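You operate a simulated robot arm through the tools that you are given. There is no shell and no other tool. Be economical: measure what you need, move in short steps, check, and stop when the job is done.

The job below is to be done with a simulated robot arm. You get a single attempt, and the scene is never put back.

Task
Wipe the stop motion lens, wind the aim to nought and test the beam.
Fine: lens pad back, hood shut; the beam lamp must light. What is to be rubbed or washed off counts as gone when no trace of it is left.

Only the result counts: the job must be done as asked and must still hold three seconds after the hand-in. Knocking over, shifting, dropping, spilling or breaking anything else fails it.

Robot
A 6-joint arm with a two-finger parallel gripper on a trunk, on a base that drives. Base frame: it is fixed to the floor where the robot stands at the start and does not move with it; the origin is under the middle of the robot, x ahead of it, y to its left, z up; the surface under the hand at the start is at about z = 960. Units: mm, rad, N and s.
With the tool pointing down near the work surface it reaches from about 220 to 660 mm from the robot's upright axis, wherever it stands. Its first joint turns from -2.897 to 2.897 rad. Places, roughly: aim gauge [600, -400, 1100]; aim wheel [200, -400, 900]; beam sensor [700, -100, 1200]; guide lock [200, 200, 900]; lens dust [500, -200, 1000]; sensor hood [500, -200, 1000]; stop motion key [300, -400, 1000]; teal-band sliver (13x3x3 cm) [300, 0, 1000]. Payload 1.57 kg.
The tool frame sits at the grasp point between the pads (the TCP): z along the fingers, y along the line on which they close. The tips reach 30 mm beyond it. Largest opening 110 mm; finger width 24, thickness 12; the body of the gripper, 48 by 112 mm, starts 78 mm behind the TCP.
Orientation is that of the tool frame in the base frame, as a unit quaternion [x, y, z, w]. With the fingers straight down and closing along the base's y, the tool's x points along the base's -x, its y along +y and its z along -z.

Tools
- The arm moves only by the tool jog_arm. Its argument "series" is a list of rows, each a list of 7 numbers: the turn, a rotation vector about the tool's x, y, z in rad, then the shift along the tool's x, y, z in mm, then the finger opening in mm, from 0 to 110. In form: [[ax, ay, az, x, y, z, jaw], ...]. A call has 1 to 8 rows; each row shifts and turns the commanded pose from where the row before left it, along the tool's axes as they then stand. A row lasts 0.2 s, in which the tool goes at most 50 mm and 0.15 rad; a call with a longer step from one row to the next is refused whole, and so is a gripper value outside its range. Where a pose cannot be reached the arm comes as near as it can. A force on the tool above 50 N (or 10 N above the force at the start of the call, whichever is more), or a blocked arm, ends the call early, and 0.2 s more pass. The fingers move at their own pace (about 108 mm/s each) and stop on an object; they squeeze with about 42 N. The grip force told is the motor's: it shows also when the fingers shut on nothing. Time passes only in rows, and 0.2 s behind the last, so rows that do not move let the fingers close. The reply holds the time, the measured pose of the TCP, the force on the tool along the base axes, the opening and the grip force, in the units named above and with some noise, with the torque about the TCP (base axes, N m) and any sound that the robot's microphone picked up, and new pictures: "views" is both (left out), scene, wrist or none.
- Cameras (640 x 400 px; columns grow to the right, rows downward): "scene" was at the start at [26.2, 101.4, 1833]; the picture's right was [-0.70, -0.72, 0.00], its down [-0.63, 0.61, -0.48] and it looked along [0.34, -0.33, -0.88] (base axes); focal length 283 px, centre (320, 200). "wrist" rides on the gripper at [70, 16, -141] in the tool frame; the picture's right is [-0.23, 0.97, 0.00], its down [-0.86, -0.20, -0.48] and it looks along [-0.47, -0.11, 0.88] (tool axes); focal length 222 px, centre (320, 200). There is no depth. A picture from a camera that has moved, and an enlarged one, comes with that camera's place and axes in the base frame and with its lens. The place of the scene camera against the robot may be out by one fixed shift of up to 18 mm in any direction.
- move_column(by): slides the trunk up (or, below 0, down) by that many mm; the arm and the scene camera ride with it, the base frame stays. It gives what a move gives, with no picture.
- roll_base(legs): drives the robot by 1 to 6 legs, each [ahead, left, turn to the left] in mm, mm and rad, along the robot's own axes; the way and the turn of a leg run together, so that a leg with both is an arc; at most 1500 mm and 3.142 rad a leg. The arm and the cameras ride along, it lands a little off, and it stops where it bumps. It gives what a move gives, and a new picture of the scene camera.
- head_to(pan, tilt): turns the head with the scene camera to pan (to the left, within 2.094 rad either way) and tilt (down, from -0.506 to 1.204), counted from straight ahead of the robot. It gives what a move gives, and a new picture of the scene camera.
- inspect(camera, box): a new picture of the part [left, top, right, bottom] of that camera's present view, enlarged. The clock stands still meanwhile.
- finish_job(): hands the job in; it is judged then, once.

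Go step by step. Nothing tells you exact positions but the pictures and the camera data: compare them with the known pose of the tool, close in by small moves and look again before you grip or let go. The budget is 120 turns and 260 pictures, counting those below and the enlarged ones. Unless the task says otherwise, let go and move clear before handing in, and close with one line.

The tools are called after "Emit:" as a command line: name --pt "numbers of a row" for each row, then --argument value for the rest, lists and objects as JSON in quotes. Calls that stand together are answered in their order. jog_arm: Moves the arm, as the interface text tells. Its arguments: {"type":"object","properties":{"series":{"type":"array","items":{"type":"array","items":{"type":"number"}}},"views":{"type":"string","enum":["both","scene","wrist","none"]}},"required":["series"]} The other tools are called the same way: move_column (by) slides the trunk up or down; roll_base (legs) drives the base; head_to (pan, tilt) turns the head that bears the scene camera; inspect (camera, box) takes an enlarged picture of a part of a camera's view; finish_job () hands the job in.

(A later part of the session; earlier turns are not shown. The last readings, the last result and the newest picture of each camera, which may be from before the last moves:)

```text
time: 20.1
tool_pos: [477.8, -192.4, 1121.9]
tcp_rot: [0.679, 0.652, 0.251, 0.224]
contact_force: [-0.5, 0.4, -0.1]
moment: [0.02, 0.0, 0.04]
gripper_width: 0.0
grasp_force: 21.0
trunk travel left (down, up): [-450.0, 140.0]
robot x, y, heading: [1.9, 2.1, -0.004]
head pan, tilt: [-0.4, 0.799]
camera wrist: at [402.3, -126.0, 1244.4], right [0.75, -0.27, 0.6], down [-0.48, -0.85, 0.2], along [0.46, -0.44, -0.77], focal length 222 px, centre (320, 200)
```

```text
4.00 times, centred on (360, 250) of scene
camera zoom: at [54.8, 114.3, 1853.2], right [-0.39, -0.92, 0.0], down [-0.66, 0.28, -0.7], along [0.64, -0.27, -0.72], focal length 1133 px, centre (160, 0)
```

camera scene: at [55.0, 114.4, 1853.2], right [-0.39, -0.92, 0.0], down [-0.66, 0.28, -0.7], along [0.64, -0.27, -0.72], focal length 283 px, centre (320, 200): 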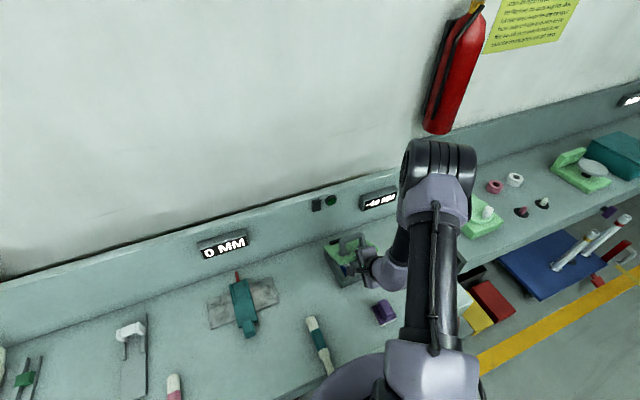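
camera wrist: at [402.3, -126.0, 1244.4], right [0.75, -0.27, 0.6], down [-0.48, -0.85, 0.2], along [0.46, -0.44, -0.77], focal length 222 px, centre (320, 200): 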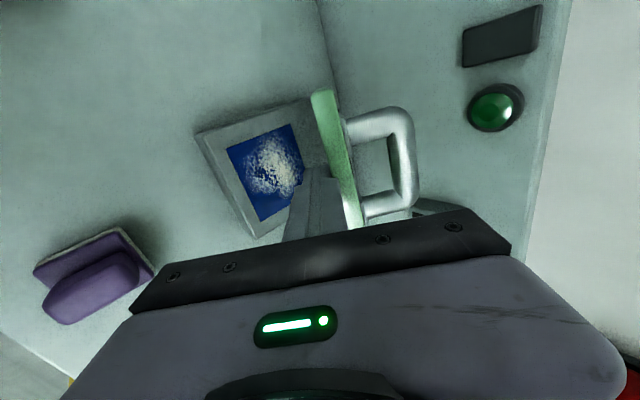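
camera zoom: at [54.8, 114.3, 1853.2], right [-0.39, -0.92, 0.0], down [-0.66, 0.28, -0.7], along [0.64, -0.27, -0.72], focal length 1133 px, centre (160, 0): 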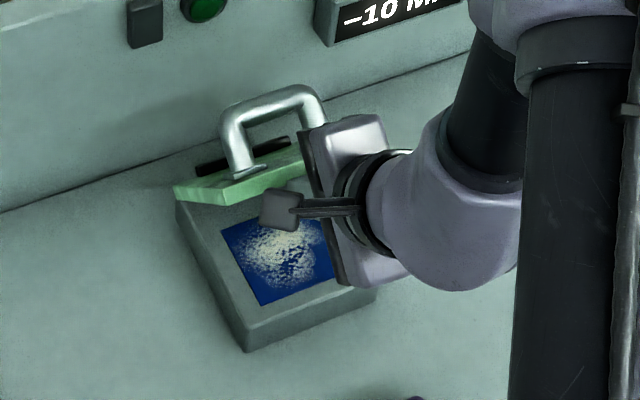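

Emit:
jog_arm --pt "0 0 0 0 12.3 3.8 0" --pt "0 0 0 0 12.3 3.8 0" --pt "0 0 0 0 12 4.5 0" --pt "0 0 0 0 12 4.5 0" --pt "0 0 0 0 9.3 7.6 0" --views "wrist"

Emit:
inspect --camera "scene" --box '[300, 200, 420, 300]'

```text
time: 21.3
tool_pos: [536.5, -196.9, 1138.1]
tcp_rot: [0.681, 0.651, 0.25, 0.223]
contact_force: [0.2, -1.0, 0.5]
moment: [-0.03, 0.02, -0.01]
gripper_width: 0.0
grasp_force: 21.4
trunk travel left (down, up): [-450.0, 140.0]
robot x, y, heading: [-1.1, 1.8, -0.003]
head pan, tilt: [-0.4, 0.799]
camera wrist: at [460.1, -129.6, 1262.9], right [0.75, -0.28, 0.6], down [-0.48, -0.85, 0.2], along [0.46, -0.44, -0.77], focal length 222 px, centre (320, 200)
```

wrist: 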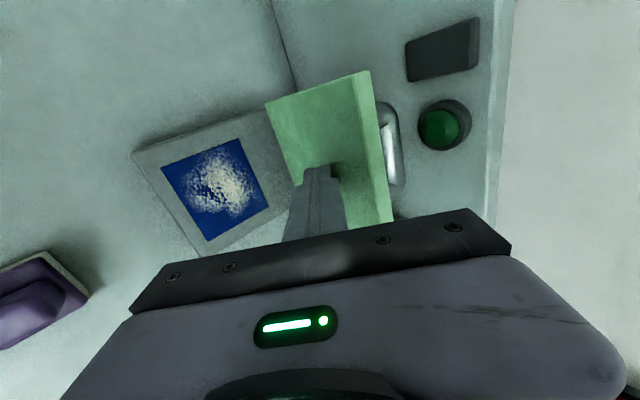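

```text
4.00 times, centred on (360, 250) of scene
camera zoom: at [54.8, 114.2, 1853.2], right [-0.39, -0.92, 0.0], down [-0.66, 0.28, -0.7], along [0.64, -0.27, -0.72], focal length 1133 px, centre (160, 0)
```

zoom: 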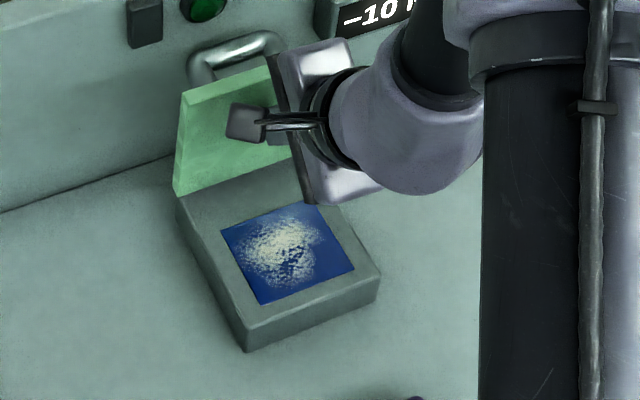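

The lid is almost vertical; a little more, then retreat to the pad.

Emit:
jog_arm --pt "0 0 0 0 9 7.6 0" --pt "0 0 0 0 9 7.6 0" --pt "0 0 0 0 -15 -13 0" --pt "0 0 0 0 -30 -25 0" --pt "0 0 0 0 -20 -35 0" --pt "0 0 0 0 -20 -35 0"

Emit:
inspect --camera "scene" --box '[300, 200, 420, 300]'

```text
time: 22.7
tool_pos: [425.9, -193.0, 1167.7]
tcp_rot: [0.68, 0.652, 0.25, 0.226]
contact_force: [-0.9, -1.0, -0.3]
moment: [0.01, -0.04, 0.02]
gripper_width: 0.1
grasp_force: 21.4
trunk travel left (down, up): [-450.0, 140.0]
robot x, y, heading: [2.5, -0.7, -0.004]
head pan, tilt: [-0.4, 0.799]
camera scene: at [52.6, 114.0, 1853.3], right [-0.39, -0.92, 0.0], down [-0.66, 0.28, -0.7], along [0.64, -0.27, -0.72], focal length 283 px, centre (320, 200)
camera wrist: at [349.6, -125.6, 1292.2], right [0.75, -0.27, 0.61], down [-0.48, -0.85, 0.2], along [0.46, -0.44, -0.77], focal length 222 px, centre (320, 200)
```

scene: 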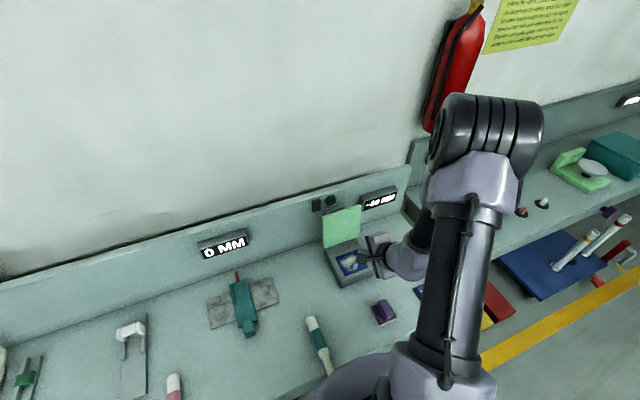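
wrist: 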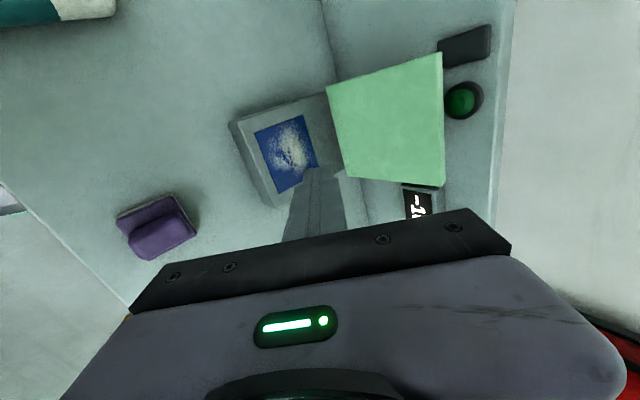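

```text
4.00 times, centred on (360, 250) of scene
camera zoom: at [52.6, 114.0, 1853.3], right [-0.39, -0.92, 0.0], down [-0.66, 0.28, -0.7], along [0.64, -0.27, -0.72], focal length 1133 px, centre (160, 0)
```

zoom: 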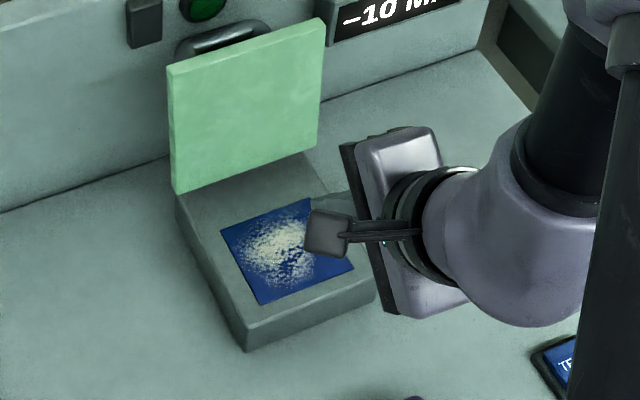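

Hood is open, lens at about [492,-195,1009], ~80 mm square. Now I'll straighten the tool and turn back for the purple pad.

Emit:
jog_arm --pt "0.138 0 0 0 -15 0 60" --pt "0.138 0 0 0 -15 0 60" --pt "0.138 0 0 0 -15 0 60" --pt "0.138 0 0 0 -15 0 60" --pt "0.138 0 0 0 -15 0 60" --pt "0 0 -0.15 0 0 0 60" --pt "0 0 -0.15 0 0 0 60" --pt "0 0 -0.15 0 0 0 60" --views "none"

Emit:
jog_arm --pt "0 0 -0.15 0 0 0 60" --pt "0 0 -0.15 0 0 0 60" --pt "0 0 -0.15 0 0 0 60" --pt "0 0 -0.15 0 0 0 60" --pt "0 0 -0.15 0 0 0 60" --pt "0 0 -0.15 0 0 0 60" --pt "0 0 -0.15 0 0 0 60"

```text
time: 24.5
tool_pos: [374.1, -185.1, 1141.7]
tcp_rot: [0.539, 0.839, 0.067, 0.035]
contact_force: [-0.6, 0.4, 0.6]
moment: [0.02, 0.02, 0.0]
gripper_width: 60.0
grasp_force: 0.1
out of reach, approached as far as the arm can: row 4, 5
trunk travel left (down, up): [-450.0, 140.0]
robot x, y, heading: [0.8, -7.1, -0.003]
head pan, tilt: [-0.4, 0.799]
```

```text
time: 26.1
tool_pos: [373.9, -184.9, 1141.8]
tcp_rot: [0.046, 0.996, 0.04, 0.064]
contact_force: [0.6, 0.6, 0.0]
moment: [0.01, 0.01, 0.03]
gripper_width: 60.2
grasp_force: 0.0
trunk travel left (down, up): [-450.0, 140.0]
robot x, y, heading: [0.5, -4.1, -0.003]
head pan, tilt: [-0.4, 0.799]
camera scene: at [54.9, 114.2, 1853.2], right [-0.39, -0.92, 0.0], down [-0.66, 0.28, -0.7], along [0.64, -0.27, -0.72], focal length 283 px, centre (320, 200)
camera wrist: at [286.9, -171.1, 1275.3], right [0.31, 0.94, 0.11], down [0.76, -0.32, 0.56], along [0.57, -0.09, -0.82], focal length 222 px, centre (320, 200)
```

scene: 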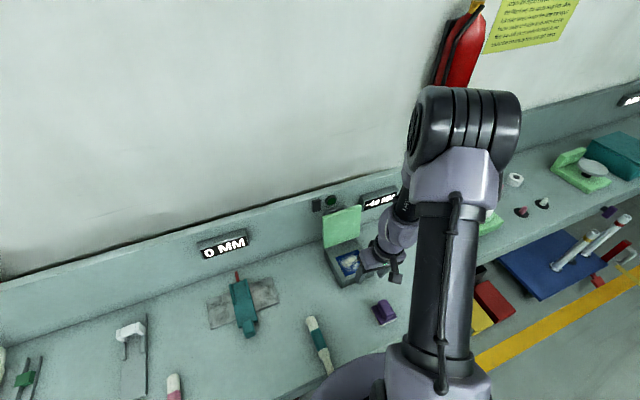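
wrist: 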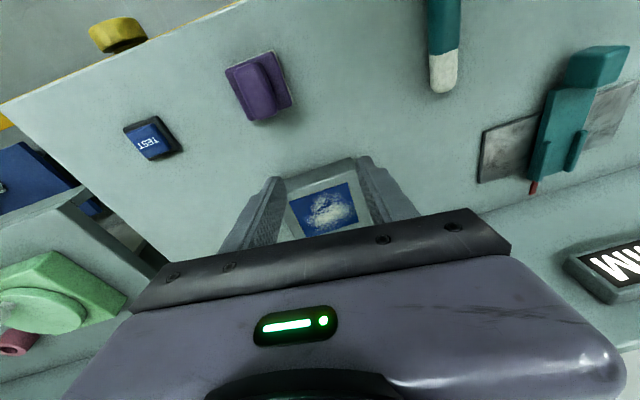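

Emit:
jog_arm --pt "0.04 0.064 -0.046 0 0 0 60" --pt "0.04 0.064 -0.046 0 0 0 60" --pt "0 0 0 20 -12 14 60" --pt "0 0 0 20 -12 14 60" --pt "0 0 0 20 -12 14 60" --views "wrist"

Emit:
inspect --camera "scene" --box '[340, 270, 440, 350]'

```text
time: 27.3
tool_pos: [311.1, -221.8, 1102.0]
tcp_rot: [0.001, 1.0, 0.001, 0.0]
contact_force: [-0.1, -0.4, 0.2]
moment: [0.03, 0.02, 0.03]
gripper_width: 60.1
grasp_force: 0.1
trunk travel left (down, up): [-450.0, 140.0]
robot x, y, heading: [0.8, 2.0, -0.006]
head pan, tilt: [-0.4, 0.799]
camera wrist: at [240.2, -204.8, 1244.2], right [0.23, 0.97, 0.0], down [0.85, -0.2, 0.48], along [0.47, -0.11, -0.88], focal length 222 px, centre (320, 200)
```

wrist: 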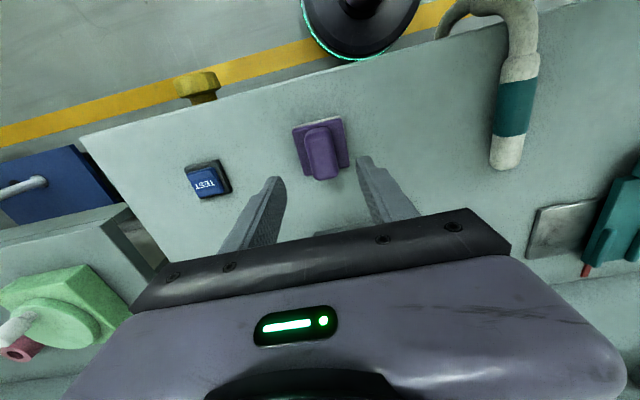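

```text
5.00 times, centred on (390, 310) of scene
camera zoom: at [54.1, 112.9, 1853.3], right [-0.39, -0.92, 0.0], down [-0.66, 0.28, -0.7], along [0.64, -0.27, -0.72], focal length 1416 px, centre (-30, -350)
```

zoom: 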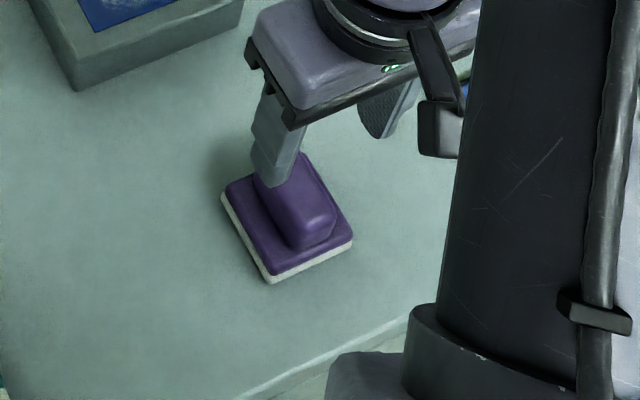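

Pad base spans roughly x 284–345, y −250…−187 (centre [315,-219]), yawed about −4°. I'll align and descend over its ridge.

Emit:
jog_arm --pt "0 0 0.07 -2 1 20 60" --pt "0 0 0 -2 1 20 60" --pt "0 0 0 0 0 20 60" --views "wrist"

Emit:
inspect --camera "scene" --box '[340, 270, 440, 350]'

```text
time: 28.1
tool_pos: [317.3, -220.2, 1041.0]
tcp_rot: [0.036, 0.999, 0.001, -0.001]
contact_force: [0.5, 0.2, -0.8]
moment: [0.01, 0.0, -0.01]
gripper_width: 60.0
grasp_force: 0.0
trunk travel left (down, up): [-450.0, 140.0]
robot x, y, heading: [2.5, 0.2, -0.003]
head pan, tilt: [-0.4, 0.799]
camera wrist: at [248.4, -197.8, 1183.7], right [0.3, 0.95, 0.0], down [0.84, -0.26, 0.48], along [0.46, -0.14, -0.88], focal length 222 px, centre (320, 200)
```

wrist: 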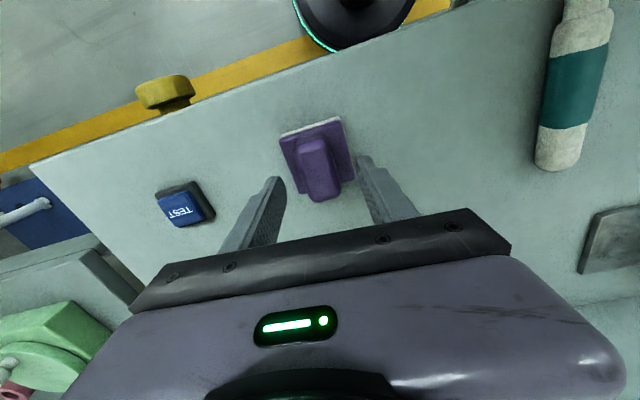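

```text
5.00 times, centred on (390, 310) of scene
camera zoom: at [55.5, 113.5, 1853.2], right [-0.39, -0.92, 0.0], down [-0.66, 0.28, -0.7], along [0.64, -0.27, -0.72], focal length 1416 px, centre (-30, -350)
```

zoom: 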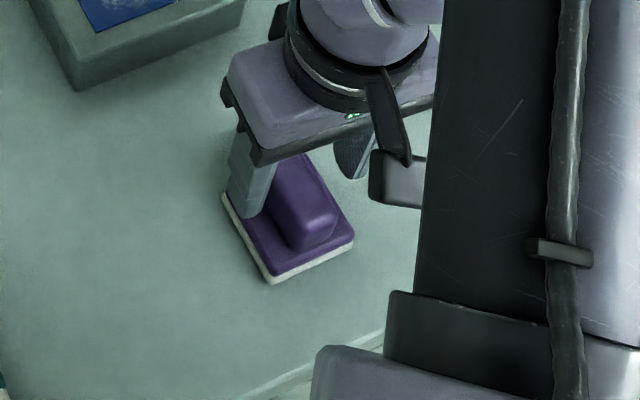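

Emit:
jog_arm --pt "0 0 0 0 0 10 60" --pt "0 0 0 0 0 8 60" --views "wrist"

Emit:
inspect --camera "scene" --box '[340, 270, 440, 350]'

Emit:
inspect --camera "wrist" --box '[200, 100, 440, 250]'

```text
time: 28.7
tool_pos: [315.4, -217.6, 1022.8]
tcp_rot: [0.036, 0.999, 0.0, -0.001]
contact_force: [0.5, 0.4, 0.1]
moment: [0.02, -0.02, -0.02]
gripper_width: 60.0
grasp_force: 0.0
trunk travel left (down, up): [-450.0, 140.0]
robot x, y, heading: [-3.2, -1.6, -0.007]
head pan, tilt: [-0.4, 0.799]
camera wrist: at [248.0, -195.8, 1164.6], right [0.3, 0.95, 0.0], down [0.84, -0.26, 0.48], along [0.46, -0.14, -0.88], focal length 222 px, centre (320, 200)
```

wrist: 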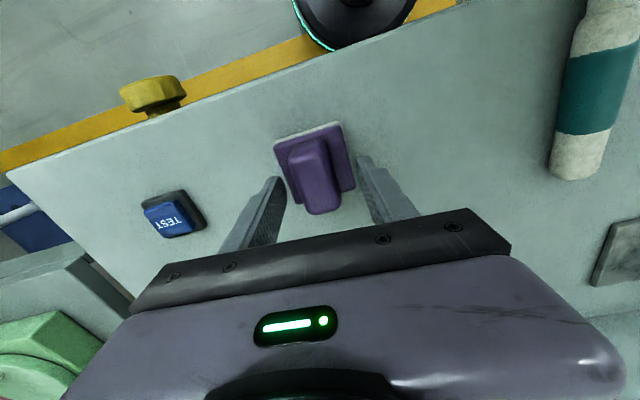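

```text
5.00 times, centred on (390, 310) of scene
camera zoom: at [54.9, 114.2, 1853.2], right [-0.39, -0.92, 0.0], down [-0.66, 0.28, -0.7], along [0.64, -0.27, -0.72], focal length 1416 px, centre (-30, -350)
```

zoom: 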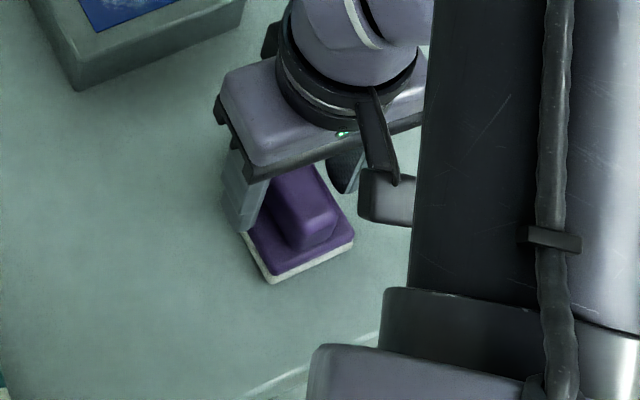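

```text
2.67 times, centred on (320, 175) of wrist
camera zoom: at [248.0, -195.8, 1164.6], right [0.3, 0.95, 0.0], down [0.84, -0.26, 0.48], along [0.46, -0.14, -0.88], focal length 592 px, centre (320, 267)
```

zoom: 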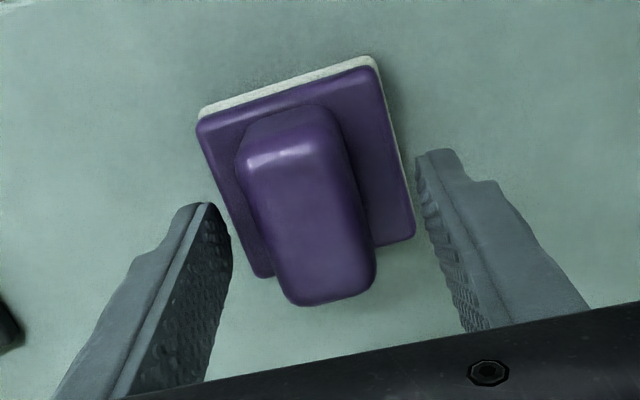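

Emit:
jog_arm --pt "0 0 0 2 -3 4 60" --pt "0 0 0 1 0 3 60" --pt "0 0 0 0 0 0 40" --pt "0 0 0 0 0 0 20" --pt "0 0 0 0 0 0 20" --views "wrist"

Emit:
inspect --camera "wrist" --box '[200, 100, 440, 250]'

Emit:
inspect --camera "scene" --box '[340, 270, 440, 350]'

```text
time: 29.9
tool_pos: [314.5, -220.5, 1014.9]
tcp_rot: [0.037, 0.999, 0.0, 0.0]
contact_force: [0.0, -0.4, 1.4]
moment: [-0.03, -0.06, -0.03]
gripper_width: 29.1
grasp_force: 38.5
trunk travel left (down, up): [-450.0, 140.0]
robot x, y, heading: [0.4, -1.5, -0.003]
head pan, tilt: [-0.4, 0.799]
camera wrist: at [245.0, -198.1, 1157.7], right [0.3, 0.95, 0.0], down [0.84, -0.26, 0.48], along [0.46, -0.14, -0.88], focal length 222 px, centre (320, 200)
```

wrist: 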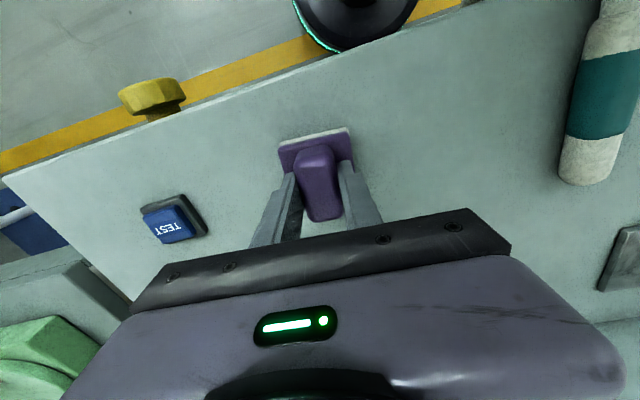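

```text
2.67 times, centred on (320, 175) of wrist
camera zoom: at [245.0, -198.1, 1157.7], right [0.3, 0.95, 0.0], down [0.84, -0.26, 0.48], along [0.46, -0.14, -0.88], focal length 592 px, centre (320, 267)
```

zoom: 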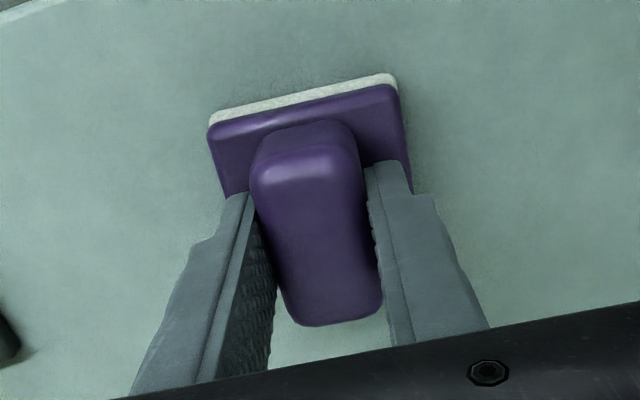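

```text
5.00 times, centred on (390, 310) of scene
camera zoom: at [54.9, 114.2, 1853.2], right [-0.39, -0.92, 0.0], down [-0.66, 0.28, -0.7], along [0.64, -0.27, -0.72], focal length 1416 px, centre (-30, -350)
```

zoom: 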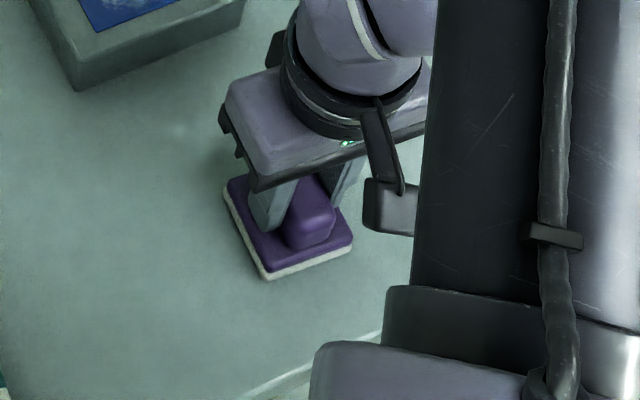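

Pad gripped (pick pose [314.5,-220.5,1015]). Lift and carry it over the lens.

Emit:
jog_arm --pt "0 0 0 0 0 -20 20" --pt "0 0 0 0 0 -40 20" --pt "0 0 0 0 0 -40 20" --pt "0 0 0 -43.7 9.5 0 20" --pt "0 0 0 -43.7 9.5 0 20" --pt "0 0 0 -43.7 9.5 0 20" --pt "0 0 0 -43.7 9.5 0 20"

Emit:
inspect --camera "scene" --box '[300, 190, 420, 290]'

```text
time: 31.5
tool_pos: [491.4, -194.1, 1118.4]
tcp_rot: [0.036, 0.999, 0.0, -0.001]
contact_force: [0.9, -0.2, -1.5]
moment: [0.01, 0.03, 0.03]
gripper_width: 29.3
grasp_force: 39.3
trunk travel left (down, up): [-450.0, 140.0]
robot x, y, heading: [1.0, -0.1, -0.003]
head pan, tilt: [-0.4, 0.799]
camera scene: at [56.3, 114.6, 1853.1], right [-0.39, -0.92, 0.0], down [-0.66, 0.28, -0.7], along [0.64, -0.27, -0.72], focal length 283 px, centre (320, 200)
camera wrist: at [422.4, -172.0, 1259.7], right [0.3, 0.95, 0.0], down [0.84, -0.26, 0.48], along [0.46, -0.14, -0.88], focal length 222 px, centre (320, 200)
```

scene: 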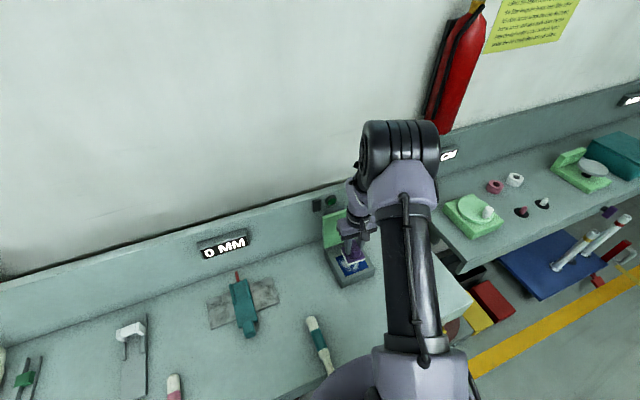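
wrist: 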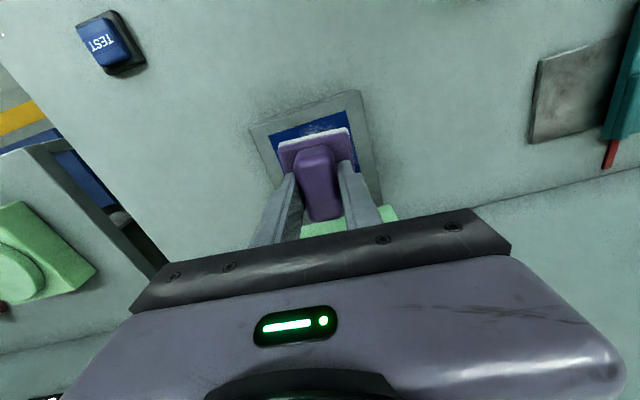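

```text
4.00 times, centred on (360, 240) of scene
camera zoom: at [56.3, 114.6, 1853.1], right [-0.39, -0.92, 0.0], down [-0.66, 0.28, -0.7], along [0.64, -0.27, -0.72], focal length 1133 px, centre (160, 40)
```

zoom: 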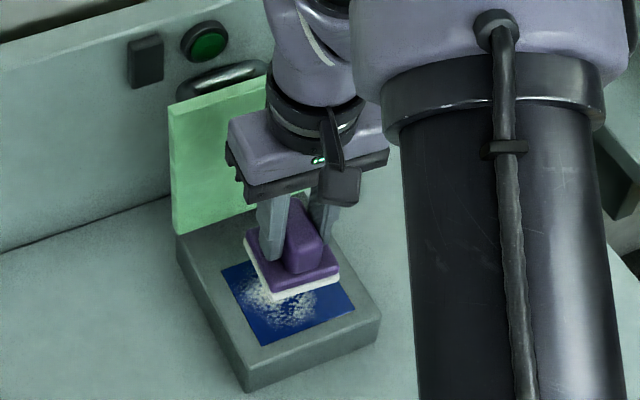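

Emit:
jog_arm --pt "0 0 0 0 0 25 20" --pt "0 0 0 0 0 20 20" --pt "0 0 0 0 0 5 20" --views "none"

Emit:
jog_arm --pt "0 0 0 0 0 4 20" --views "wrist"

```text
time: 32.3
tool_pos: [491.9, -196.9, 1065.5]
tcp_rot: [0.037, 0.999, 0.0, -0.001]
contact_force: [1.2, 0.0, -0.5]
moment: [0.0, 0.0, 0.03]
gripper_width: 29.2
grasp_force: 38.8
trunk travel left (down, up): [-450.0, 140.0]
robot x, y, heading: [0.3, -2.5, -0.002]
head pan, tilt: [-0.4, 0.799]
```

```text
time: 32.7
tool_pos: [490.7, -197.7, 1063.2]
tcp_rot: [0.037, 0.999, 0.001, -0.002]
contact_force: [-0.3, -0.1, -1.3]
moment: [-0.01, -0.02, 0.0]
gripper_width: 29.0
grasp_force: 38.9
trunk travel left (down, up): [-450.0, 140.0]
robot x, y, heading: [-2.3, -1.6, -0.004]
head pan, tilt: [-0.4, 0.799]
camera wrist: at [421.1, -175.2, 1203.4], right [0.3, 0.95, 0.0], down [0.84, -0.26, 0.48], along [0.46, -0.14, -0.88], focal length 222 px, centre (320, 200)
```

wrist: 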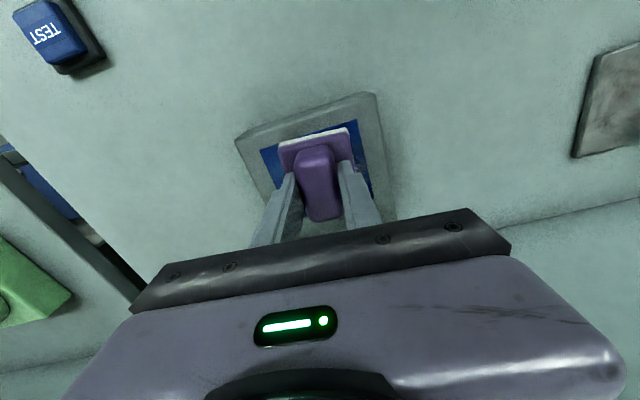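

Emit:
jog_arm --pt "0 0 0 0 0 3 20" --views "none"

Emit:
jog_arm --pt "0 0 0 0 0 3 20" --views "none"

Emit:
jog_arm --pt "0 0 0 0 0 2 20" --views "none"

```text
time: 33.1
tool_pos: [489.9, -196.9, 1060.9]
tcp_rot: [0.037, 0.999, 0.0, 0.001]
contact_force: [-2.9, -5.0, 26.7]
moment: [-0.11, 0.94, 0.09]
gripper_width: 29.0
grasp_force: 39.1
trunk travel left (down, up): [-450.0, 140.0]
robot x, y, heading: [0.1, -1.4, -0.007]
head pan, tilt: [-0.4, 0.799]
```

```text
time: 33.7
tool_pos: [491.4, -197.4, 1059.7]
tcp_rot: [0.036, 0.999, -0.001, 0.003]
contact_force: [-9.9, -0.8, 24.9]
moment: [0.28, 0.69, 0.02]
gripper_width: 29.0
grasp_force: 39.0
trunk travel left (down, up): [-450.0, 140.0]
robot x, y, heading: [1.5, 0.7, -0.006]
head pan, tilt: [-0.4, 0.799]
stopped in row 1: the force on the tool passed its limit at 51 N (the readings are from after the stop); the commanded pose is now the measured one
```

```text
time: 34.1
tool_pos: [490.4, -197.0, 1059.3]
tcp_rot: [0.037, 0.999, -0.002, 0.005]
contact_force: [-8.5, -1.6, 45.6]
moment: [0.22, 1.03, -0.02]
gripper_width: 29.1
grasp_force: 39.1
trunk travel left (down, up): [-450.0, 140.0]
robot x, y, heading: [0.6, -1.6, 0.001]
head pan, tilt: [-0.4, 0.799]
```

Firm contact at about z 1061. I'll ease off to light pressure and rub in a raster.

Emit:
jog_arm --pt "0 0 0 0 0 -3 20" --pt "0 0 0 0 18 0 20" --pt "0 0 0 0 -18 0 20" --pt "0 0 0 0 -18 0 20" --pt "0 0 0 -18 0 0 20" --pt "0 0 0 0 18 0 20" --pt "0 0 0 0 18 0 20" --pt "0 0 0 18 0 0 20" --views "none"

Emit:
jog_arm --pt "0 0 0 18 0 0 20" --pt "0 0 0 0 -18 0 20" --pt "0 0 0 0 -18 0 20" --pt "0 0 0 -18 0 0 20" --pt "0 0 0 0 18 0 20" --views "wrist"

```text
time: 35.9
tool_pos: [495.2, -178.0, 1059.2]
tcp_rot: [0.036, 0.999, -0.002, 0.005]
contact_force: [18.8, -0.7, 44.8]
moment: [0.45, -0.06, -0.15]
gripper_width: 29.3
grasp_force: 39.0
trunk travel left (down, up): [-450.0, 140.0]
robot x, y, heading: [1.1, 2.5, -0.002]
head pan, tilt: [-0.4, 0.799]
```

```text
time: 36.2
tool_pos: [488.2, -177.8, 1059.6]
tcp_rot: [0.035, 0.999, -0.002, 0.007]
contact_force: [1.0, 4.1, 14.4]
moment: [0.46, 0.46, -0.13]
gripper_width: 29.3
grasp_force: 38.8
trunk travel left (down, up): [-450.0, 140.0]
robot x, y, heading: [-3.1, 1.0, 0.002]
head pan, tilt: [-0.4, 0.799]
stopped in row 1: the force on the tool passed its limit at 62 N (the readings are from after the stop); the commanded pose is now the measured one
camera wrist: at [418.8, -154.3, 1200.2], right [0.3, 0.96, 0.0], down [0.83, -0.26, 0.49], along [0.47, -0.15, -0.87], focal length 222 px, centre (320, 200)
```

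wrist: 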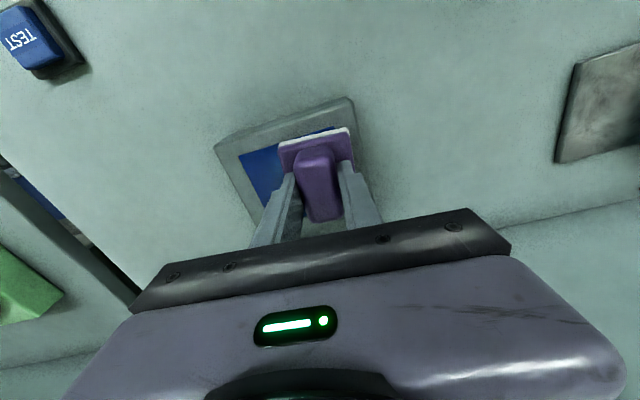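

Emit:
jog_arm --pt "0 0 0 8 0 -1 20" --pt "0 0 0 8 0 0 20" --pt "0 0 0 0 -18 0 20" --pt "0 0 0 0 -18 0 20" --pt "0 0 0 -10 0 0 20" --pt "0 0 0 -8 0 0 20" --pt "0 0 0 -10 0 0 20" --pt "0 0 0 -8 0 0 20" --views "none"

Emit:
jog_arm --pt "0 0 0 0 18 0 20" --pt "0 0 0 0 18 0 20" --pt "0 0 0 10 0 0 20" --pt "0 0 0 8 -9 0 20" --pt "0 0 0 0 -9 0 20" --views "none"

```text
time: 38.0
tool_pos: [506.0, -214.4, 1058.2]
tcp_rot: [0.035, 0.999, -0.002, 0.007]
contact_force: [-5.3, 1.2, 14.4]
moment: [0.32, 0.74, 0.1]
gripper_width: 28.7
grasp_force: 38.8
trunk travel left (down, up): [-450.0, 140.0]
robot x, y, heading: [4.1, -3.3, -0.002]
head pan, tilt: [-0.4, 0.799]
```

```text
time: 39.2
tool_pos: [490.5, -195.5, 1058.3]
tcp_rot: [0.035, 0.999, -0.003, 0.006]
contact_force: [2.3, 7.6, 19.2]
moment: [0.68, 0.23, -0.15]
gripper_width: 29.0
grasp_force: 38.9
trunk travel left (down, up): [-450.0, 140.0]
robot x, y, heading: [-1.8, 0.4, -0.001]
head pan, tilt: [-0.4, 0.799]
```

Lift and check the lens.

Emit:
jog_arm --pt "0 0 0 0 0 -20 20" --pt "0 0 0 0 0 -40 20" --pt "0 0 0 40 0 -10 20" --pt "0 0 0 40 0 0 20" --views "wrist"

Emit:
inspect --camera "scene" --box '[310, 200, 400, 290]'

Emit:
inspect --camera "wrist" --box '[240, 120, 440, 250]'

```text
time: 40.2
tool_pos: [410.1, -190.2, 1129.1]
tcp_rot: [0.034, 0.999, -0.003, 0.006]
contact_force: [-0.5, -0.1, -1.5]
moment: [0.0, -0.01, 0.0]
gripper_width: 29.3
grasp_force: 39.1
trunk travel left (down, up): [-450.0, 140.0]
robot x, y, heading: [-0.0, -2.7, -0.004]
head pan, tilt: [-0.4, 0.799]
camera wrist: at [339.7, -167.8, 1270.1], right [0.3, 0.96, 0.0], down [0.83, -0.26, 0.49], along [0.47, -0.15, -0.87], focal length 222 px, centre (320, 200)
```

wrist: 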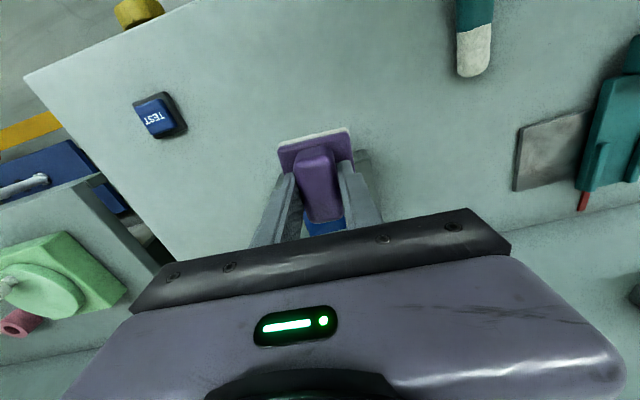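

```text
4.44 times, centred on (355, 245) of scene
camera zoom: at [54.3, 114.3, 1853.2], right [-0.39, -0.92, 0.0], down [-0.66, 0.28, -0.7], along [0.64, -0.27, -0.72], focal length 1258 px, centre (164, 0)
```

zoom: 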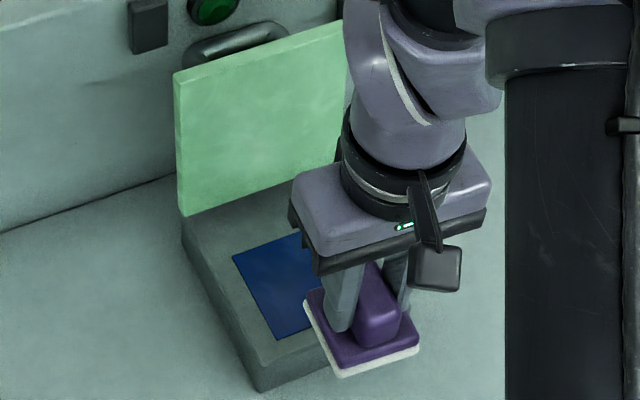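

```text
3.08 times, centred on (340, 185) of wrist
camera zoom: at [339.7, -167.8, 1270.1], right [0.3, 0.96, 0.0], down [0.83, -0.26, 0.49], along [0.47, -0.15, -0.87], focal length 684 px, centre (258, 246)
```

zoom: 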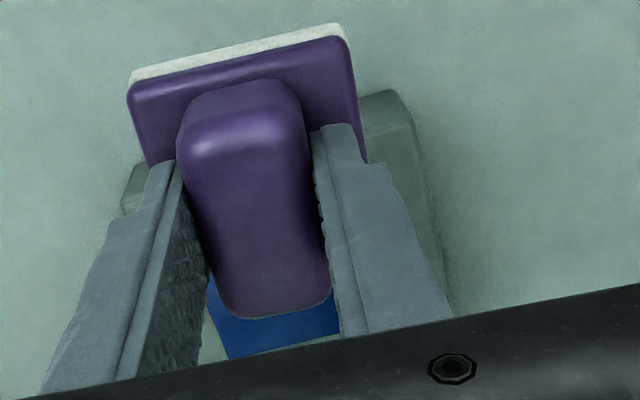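

The visible part is clean. Carry the pad back above its place and see the whole lens.

Emit:
jog_arm --pt "-0.006 0.012 0.004 31 -12.3 0 20" --pt "0 0 0 31 -12.3 0 20" --pt "0 0 0 31 -12.3 0 20" --pt "0 0 0 0 0 40 20" --views "wrist"

Emit:
inspect --camera "scene" --box '[310, 200, 400, 290]'

Emit:
inspect --camera "scene" --box '[340, 270, 440, 350]'

```text
time: 41.2
tool_pos: [315.8, -220.5, 1087.6]
tcp_rot: [0.037, 0.999, 0.001, -0.001]
contact_force: [0.1, 0.5, -1.4]
moment: [0.01, 0.04, -0.01]
gripper_width: 29.0
grasp_force: 38.9
trunk travel left (down, up): [-450.0, 140.0]
robot x, y, heading: [0.5, -0.4, -0.001]
head pan, tilt: [-0.4, 0.799]
camera wrist: at [247.2, -198.3, 1230.0], right [0.3, 0.95, 0.0], down [0.84, -0.26, 0.48], along [0.46, -0.14, -0.88], focal length 222 px, centre (320, 200)
```

wrist: 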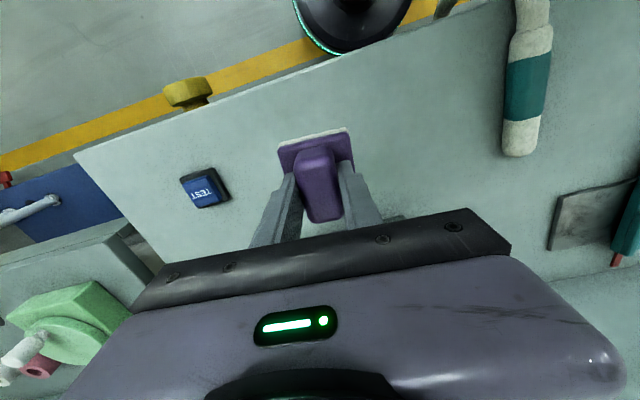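

```text
4.44 times, centred on (355, 245) of scene
camera zoom: at [58.3, 113.5, 1853.0], right [-0.39, -0.92, 0.0], down [-0.66, 0.28, -0.7], along [0.64, -0.27, -0.72], focal length 1258 px, centre (164, 0)
```

zoom: 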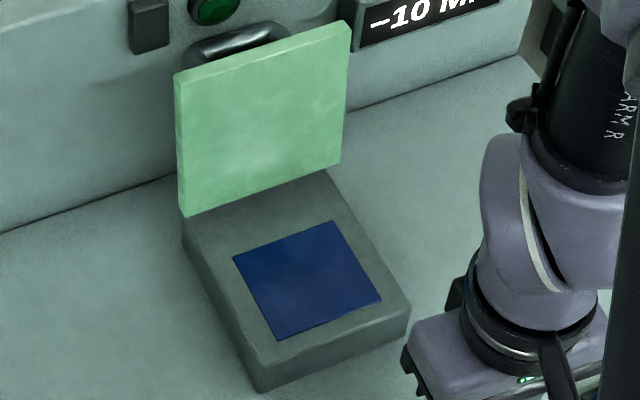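

```text
5.00 times, centred on (390, 310) of scene
camera zoom: at [58.3, 113.5, 1853.0], right [-0.39, -0.92, 0.0], down [-0.66, 0.28, -0.7], along [0.64, -0.27, -0.72], focal length 1416 px, centre (-30, -350)
```

zoom: 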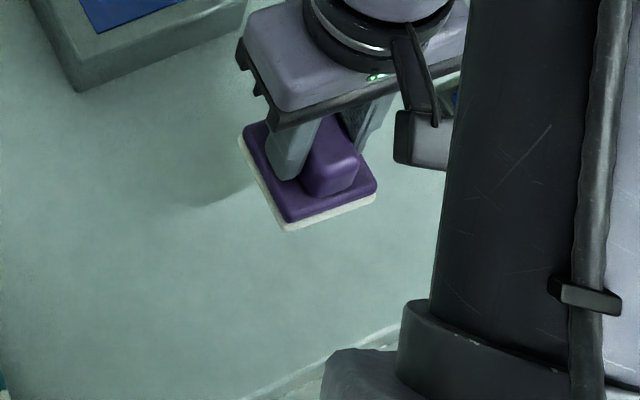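

Emit:
inspect --camera "scene" --box '[338, 240, 378, 280]'

Emit:
jog_arm --pt "0 0 0 0 0 35 20" --pt "0 0 0 0 0 25 20" --pt "0 0 0 0 0 7 20" --views "wrist"

```text
10.00 times, centred on (358, 260) of scene
camera zoom: at [58.3, 113.5, 1853.0], right [-0.39, -0.92, 0.0], down [-0.66, 0.28, -0.7], along [0.64, -0.27, -0.72], focal length 2831 px, centre (-60, -400)
```

zoom: 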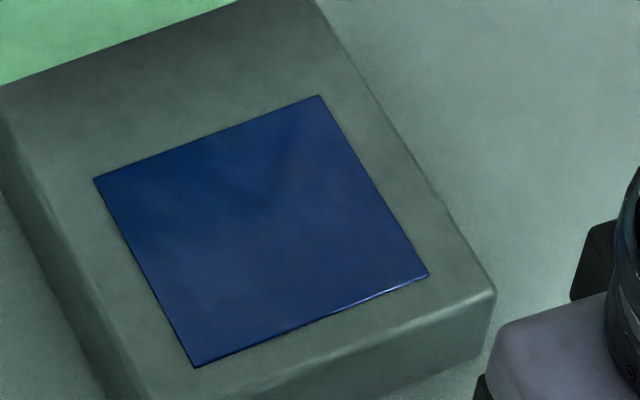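

```text
time: 42.0
tool_pos: [312.7, -222.0, 1021.3]
tcp_rot: [0.038, 0.999, 0.0, -0.001]
contact_force: [0.1, 1.1, -0.4]
moment: [-0.02, 0.01, 0.02]
gripper_width: 29.1
grasp_force: 38.2
trunk travel left (down, up): [-450.0, 140.0]
robot x, y, heading: [2.5, -2.9, -0.0]
head pan, tilt: [-0.4, 0.799]
camera wrist: at [244.6, -198.3, 1163.7], right [0.3, 0.95, 0.0], down [0.84, -0.26, 0.48], along [0.46, -0.14, -0.88], focal length 222 px, centre (320, 200)
```

wrist: 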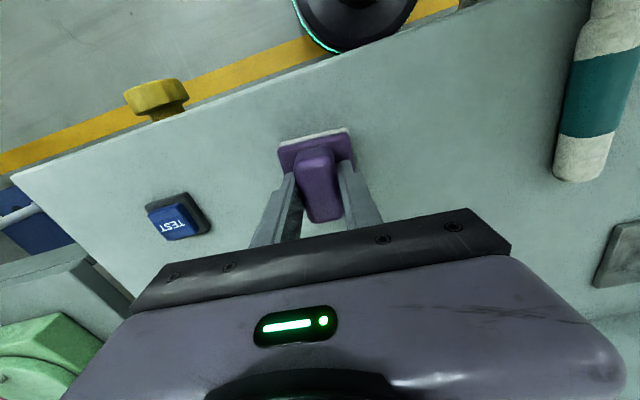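

The lens is clean. Lower the pad to contact and release.

Emit:
jog_arm --pt "0 0 0 0 0 4 20" --pt "0 0 0 0 0 2 20" --views "none"

Emit:
jog_arm --pt "0 0 0 0 0 2 20" --views "none"

Emit:
inspect --camera "scene" --box '[340, 270, 440, 350]'

```text
time: 42.6
tool_pos: [313.5, -220.6, 1015.2]
tcp_rot: [0.037, 0.999, 0.001, 0.0]
contact_force: [-0.4, -0.1, -1.5]
moment: [-0.01, 0.04, 0.02]
gripper_width: 29.5
grasp_force: 39.1
trunk travel left (down, up): [-450.0, 140.0]
robot x, y, heading: [1.8, -2.2, -0.003]
head pan, tilt: [-0.4, 0.799]
```

```text
time: 43.0
tool_pos: [314.6, -221.3, 1014.5]
tcp_rot: [0.038, 0.999, 0.0, 0.001]
contact_force: [-2.1, 2.4, 28.8]
moment: [0.05, -0.8, 0.08]
gripper_width: 29.3
grasp_force: 38.8
trunk travel left (down, up): [-450.0, 140.0]
robot x, y, heading: [0.4, 0.8, -0.003]
head pan, tilt: [-0.4, 0.799]
```

```text
5.00 times, centred on (390, 310) of scene
camera zoom: at [52.8, 115.7, 1853.6], right [-0.39, -0.92, 0.0], down [-0.66, 0.28, -0.7], along [0.64, -0.27, -0.72], focal length 1416 px, centre (-30, -350)
```

zoom: 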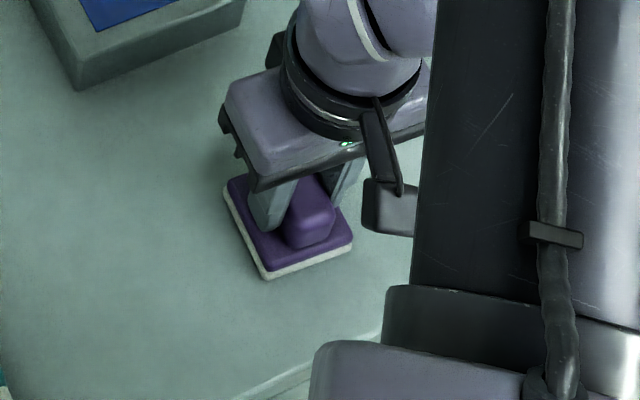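

Pad sits exactly as at pickup. Release, lift, and go toward the hood to swing it shut from behind its top edge.

Emit:
jog_arm --pt "0 0 0 0 0 -1.5 22" --pt "0 0 0 0 0 0 60" --pt "0 0 0 0 0 0 60" --pt "0 0 0 0 0 -35 60" --pt "0 0 0 0 0 -45 60" --pt "0 0 0 0 0 -45 60" --views "wrist"

Emit:
inspect --camera "scene" --box '[340, 270, 440, 350]'

Emit:
inspect --camera "scene" --box '[300, 180, 420, 280]'

```text
time: 44.5
tool_pos: [312.6, -219.5, 1140.5]
tcp_rot: [0.038, 0.999, 0.0, 0.0]
contact_force: [-0.1, 1.0, 0.6]
moment: [0.0, -0.01, -0.03]
gripper_width: 60.0
grasp_force: 0.1
trunk travel left (down, up): [-450.0, 140.0]
robot x, y, heading: [3.3, -2.0, -0.0]
head pan, tilt: [-0.4, 0.799]
camera wrist: at [243.3, -196.4, 1281.7], right [0.3, 0.95, 0.0], down [0.84, -0.26, 0.48], along [0.46, -0.14, -0.88], focal length 222 px, centre (320, 200)
```

wrist: 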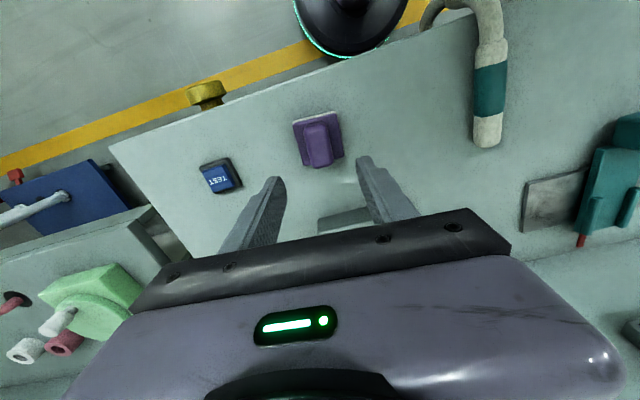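

```text
5.00 times, centred on (390, 310) of scene
camera zoom: at [53.7, 115.2, 1853.2], right [-0.39, -0.92, 0.0], down [-0.66, 0.28, -0.7], along [0.64, -0.27, -0.72], focal length 1416 px, centre (-30, -350)
```

zoom: 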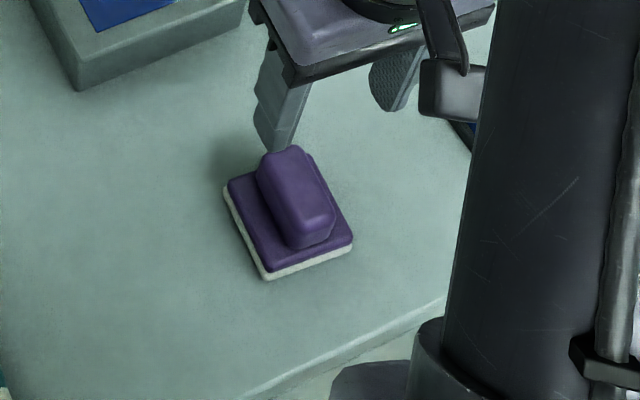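

```text
4.00 times, centred on (360, 230) of scene
camera zoom: at [53.7, 115.2, 1853.2], right [-0.39, -0.92, 0.0], down [-0.66, 0.28, -0.7], along [0.64, -0.27, -0.72], focal length 1133 px, centre (160, 80)
```

zoom: 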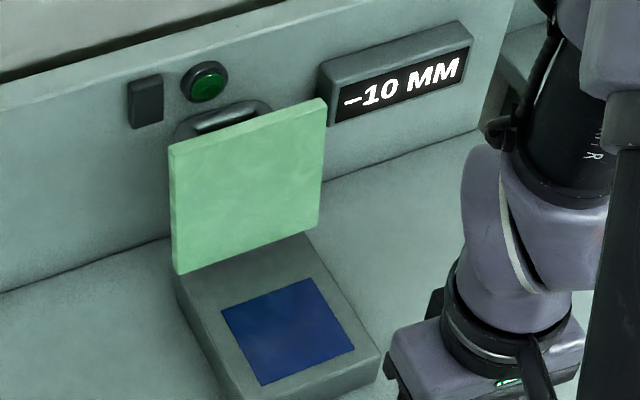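

Emit:
jog_arm --pt "0 0 0 -30 5 -30 30" --pt "0 0 0 -40 5.8 -20 0" --pt "0 0 0 -40 5.8 -20 0" --pt "0 -0.12 0 -40 5.8 -20 0" --pt "0 -0.12 0 -35 5.8 -15 0" --pt "0 -0.12 0 -30 5.8 -5 0" --pt "0 -0.12 0 -30 5.8 0 0"

Emit:
inspect --camera "scene" --box '[300, 150, 420, 280]'

```text
time: 46.0
tool_pos: [558.6, -200.1, 1269.2]
tcp_rot: [0.036, 0.97, -0.009, 0.239]
contact_force: [0.7, -0.3, 1.2]
moment: [0.0, 0.02, -0.01]
gripper_width: 0.0
grasp_force: 21.0
trunk travel left (down, up): [-450.0, 140.0]
robot x, y, heading: [-2.4, -2.6, -0.005]
head pan, tilt: [-0.4, 0.799]
camera scene: at [55.7, 114.3, 1853.1], right [-0.39, -0.92, 0.0], down [-0.66, 0.28, -0.7], along [0.64, -0.27, -0.72], focal length 283 px, centre (320, 200)
camera wrist: at [431.5, -173.7, 1363.4], right [0.27, 0.96, 0.11], down [0.52, -0.24, 0.82], along [0.81, -0.17, -0.56], focal length 222 px, centre (320, 200)
```

scene: 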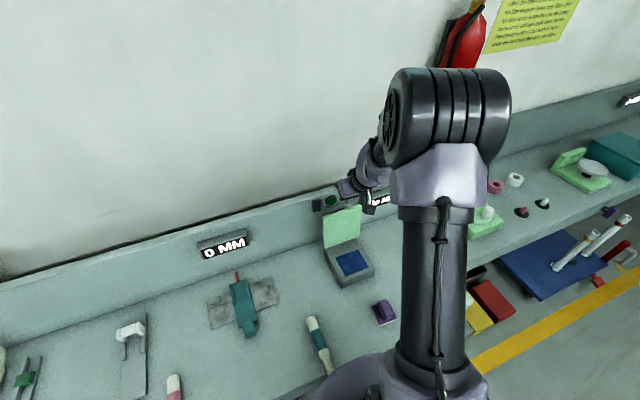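
wrist: 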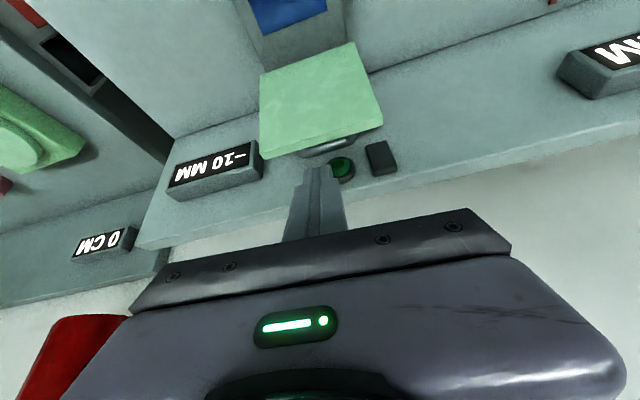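

```text
3.08 times, centred on (360, 215) of scene
camera zoom: at [55.7, 114.3, 1853.1], right [-0.39, -0.92, 0.0], down [-0.66, 0.28, -0.7], along [0.64, -0.27, -0.72], focal length 871 px, centre (197, 154)
```

zoom: 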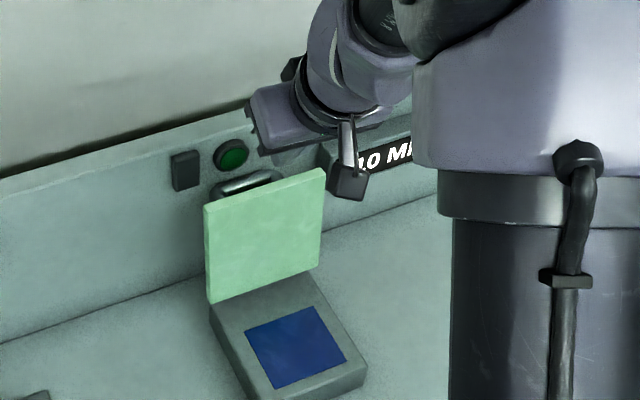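

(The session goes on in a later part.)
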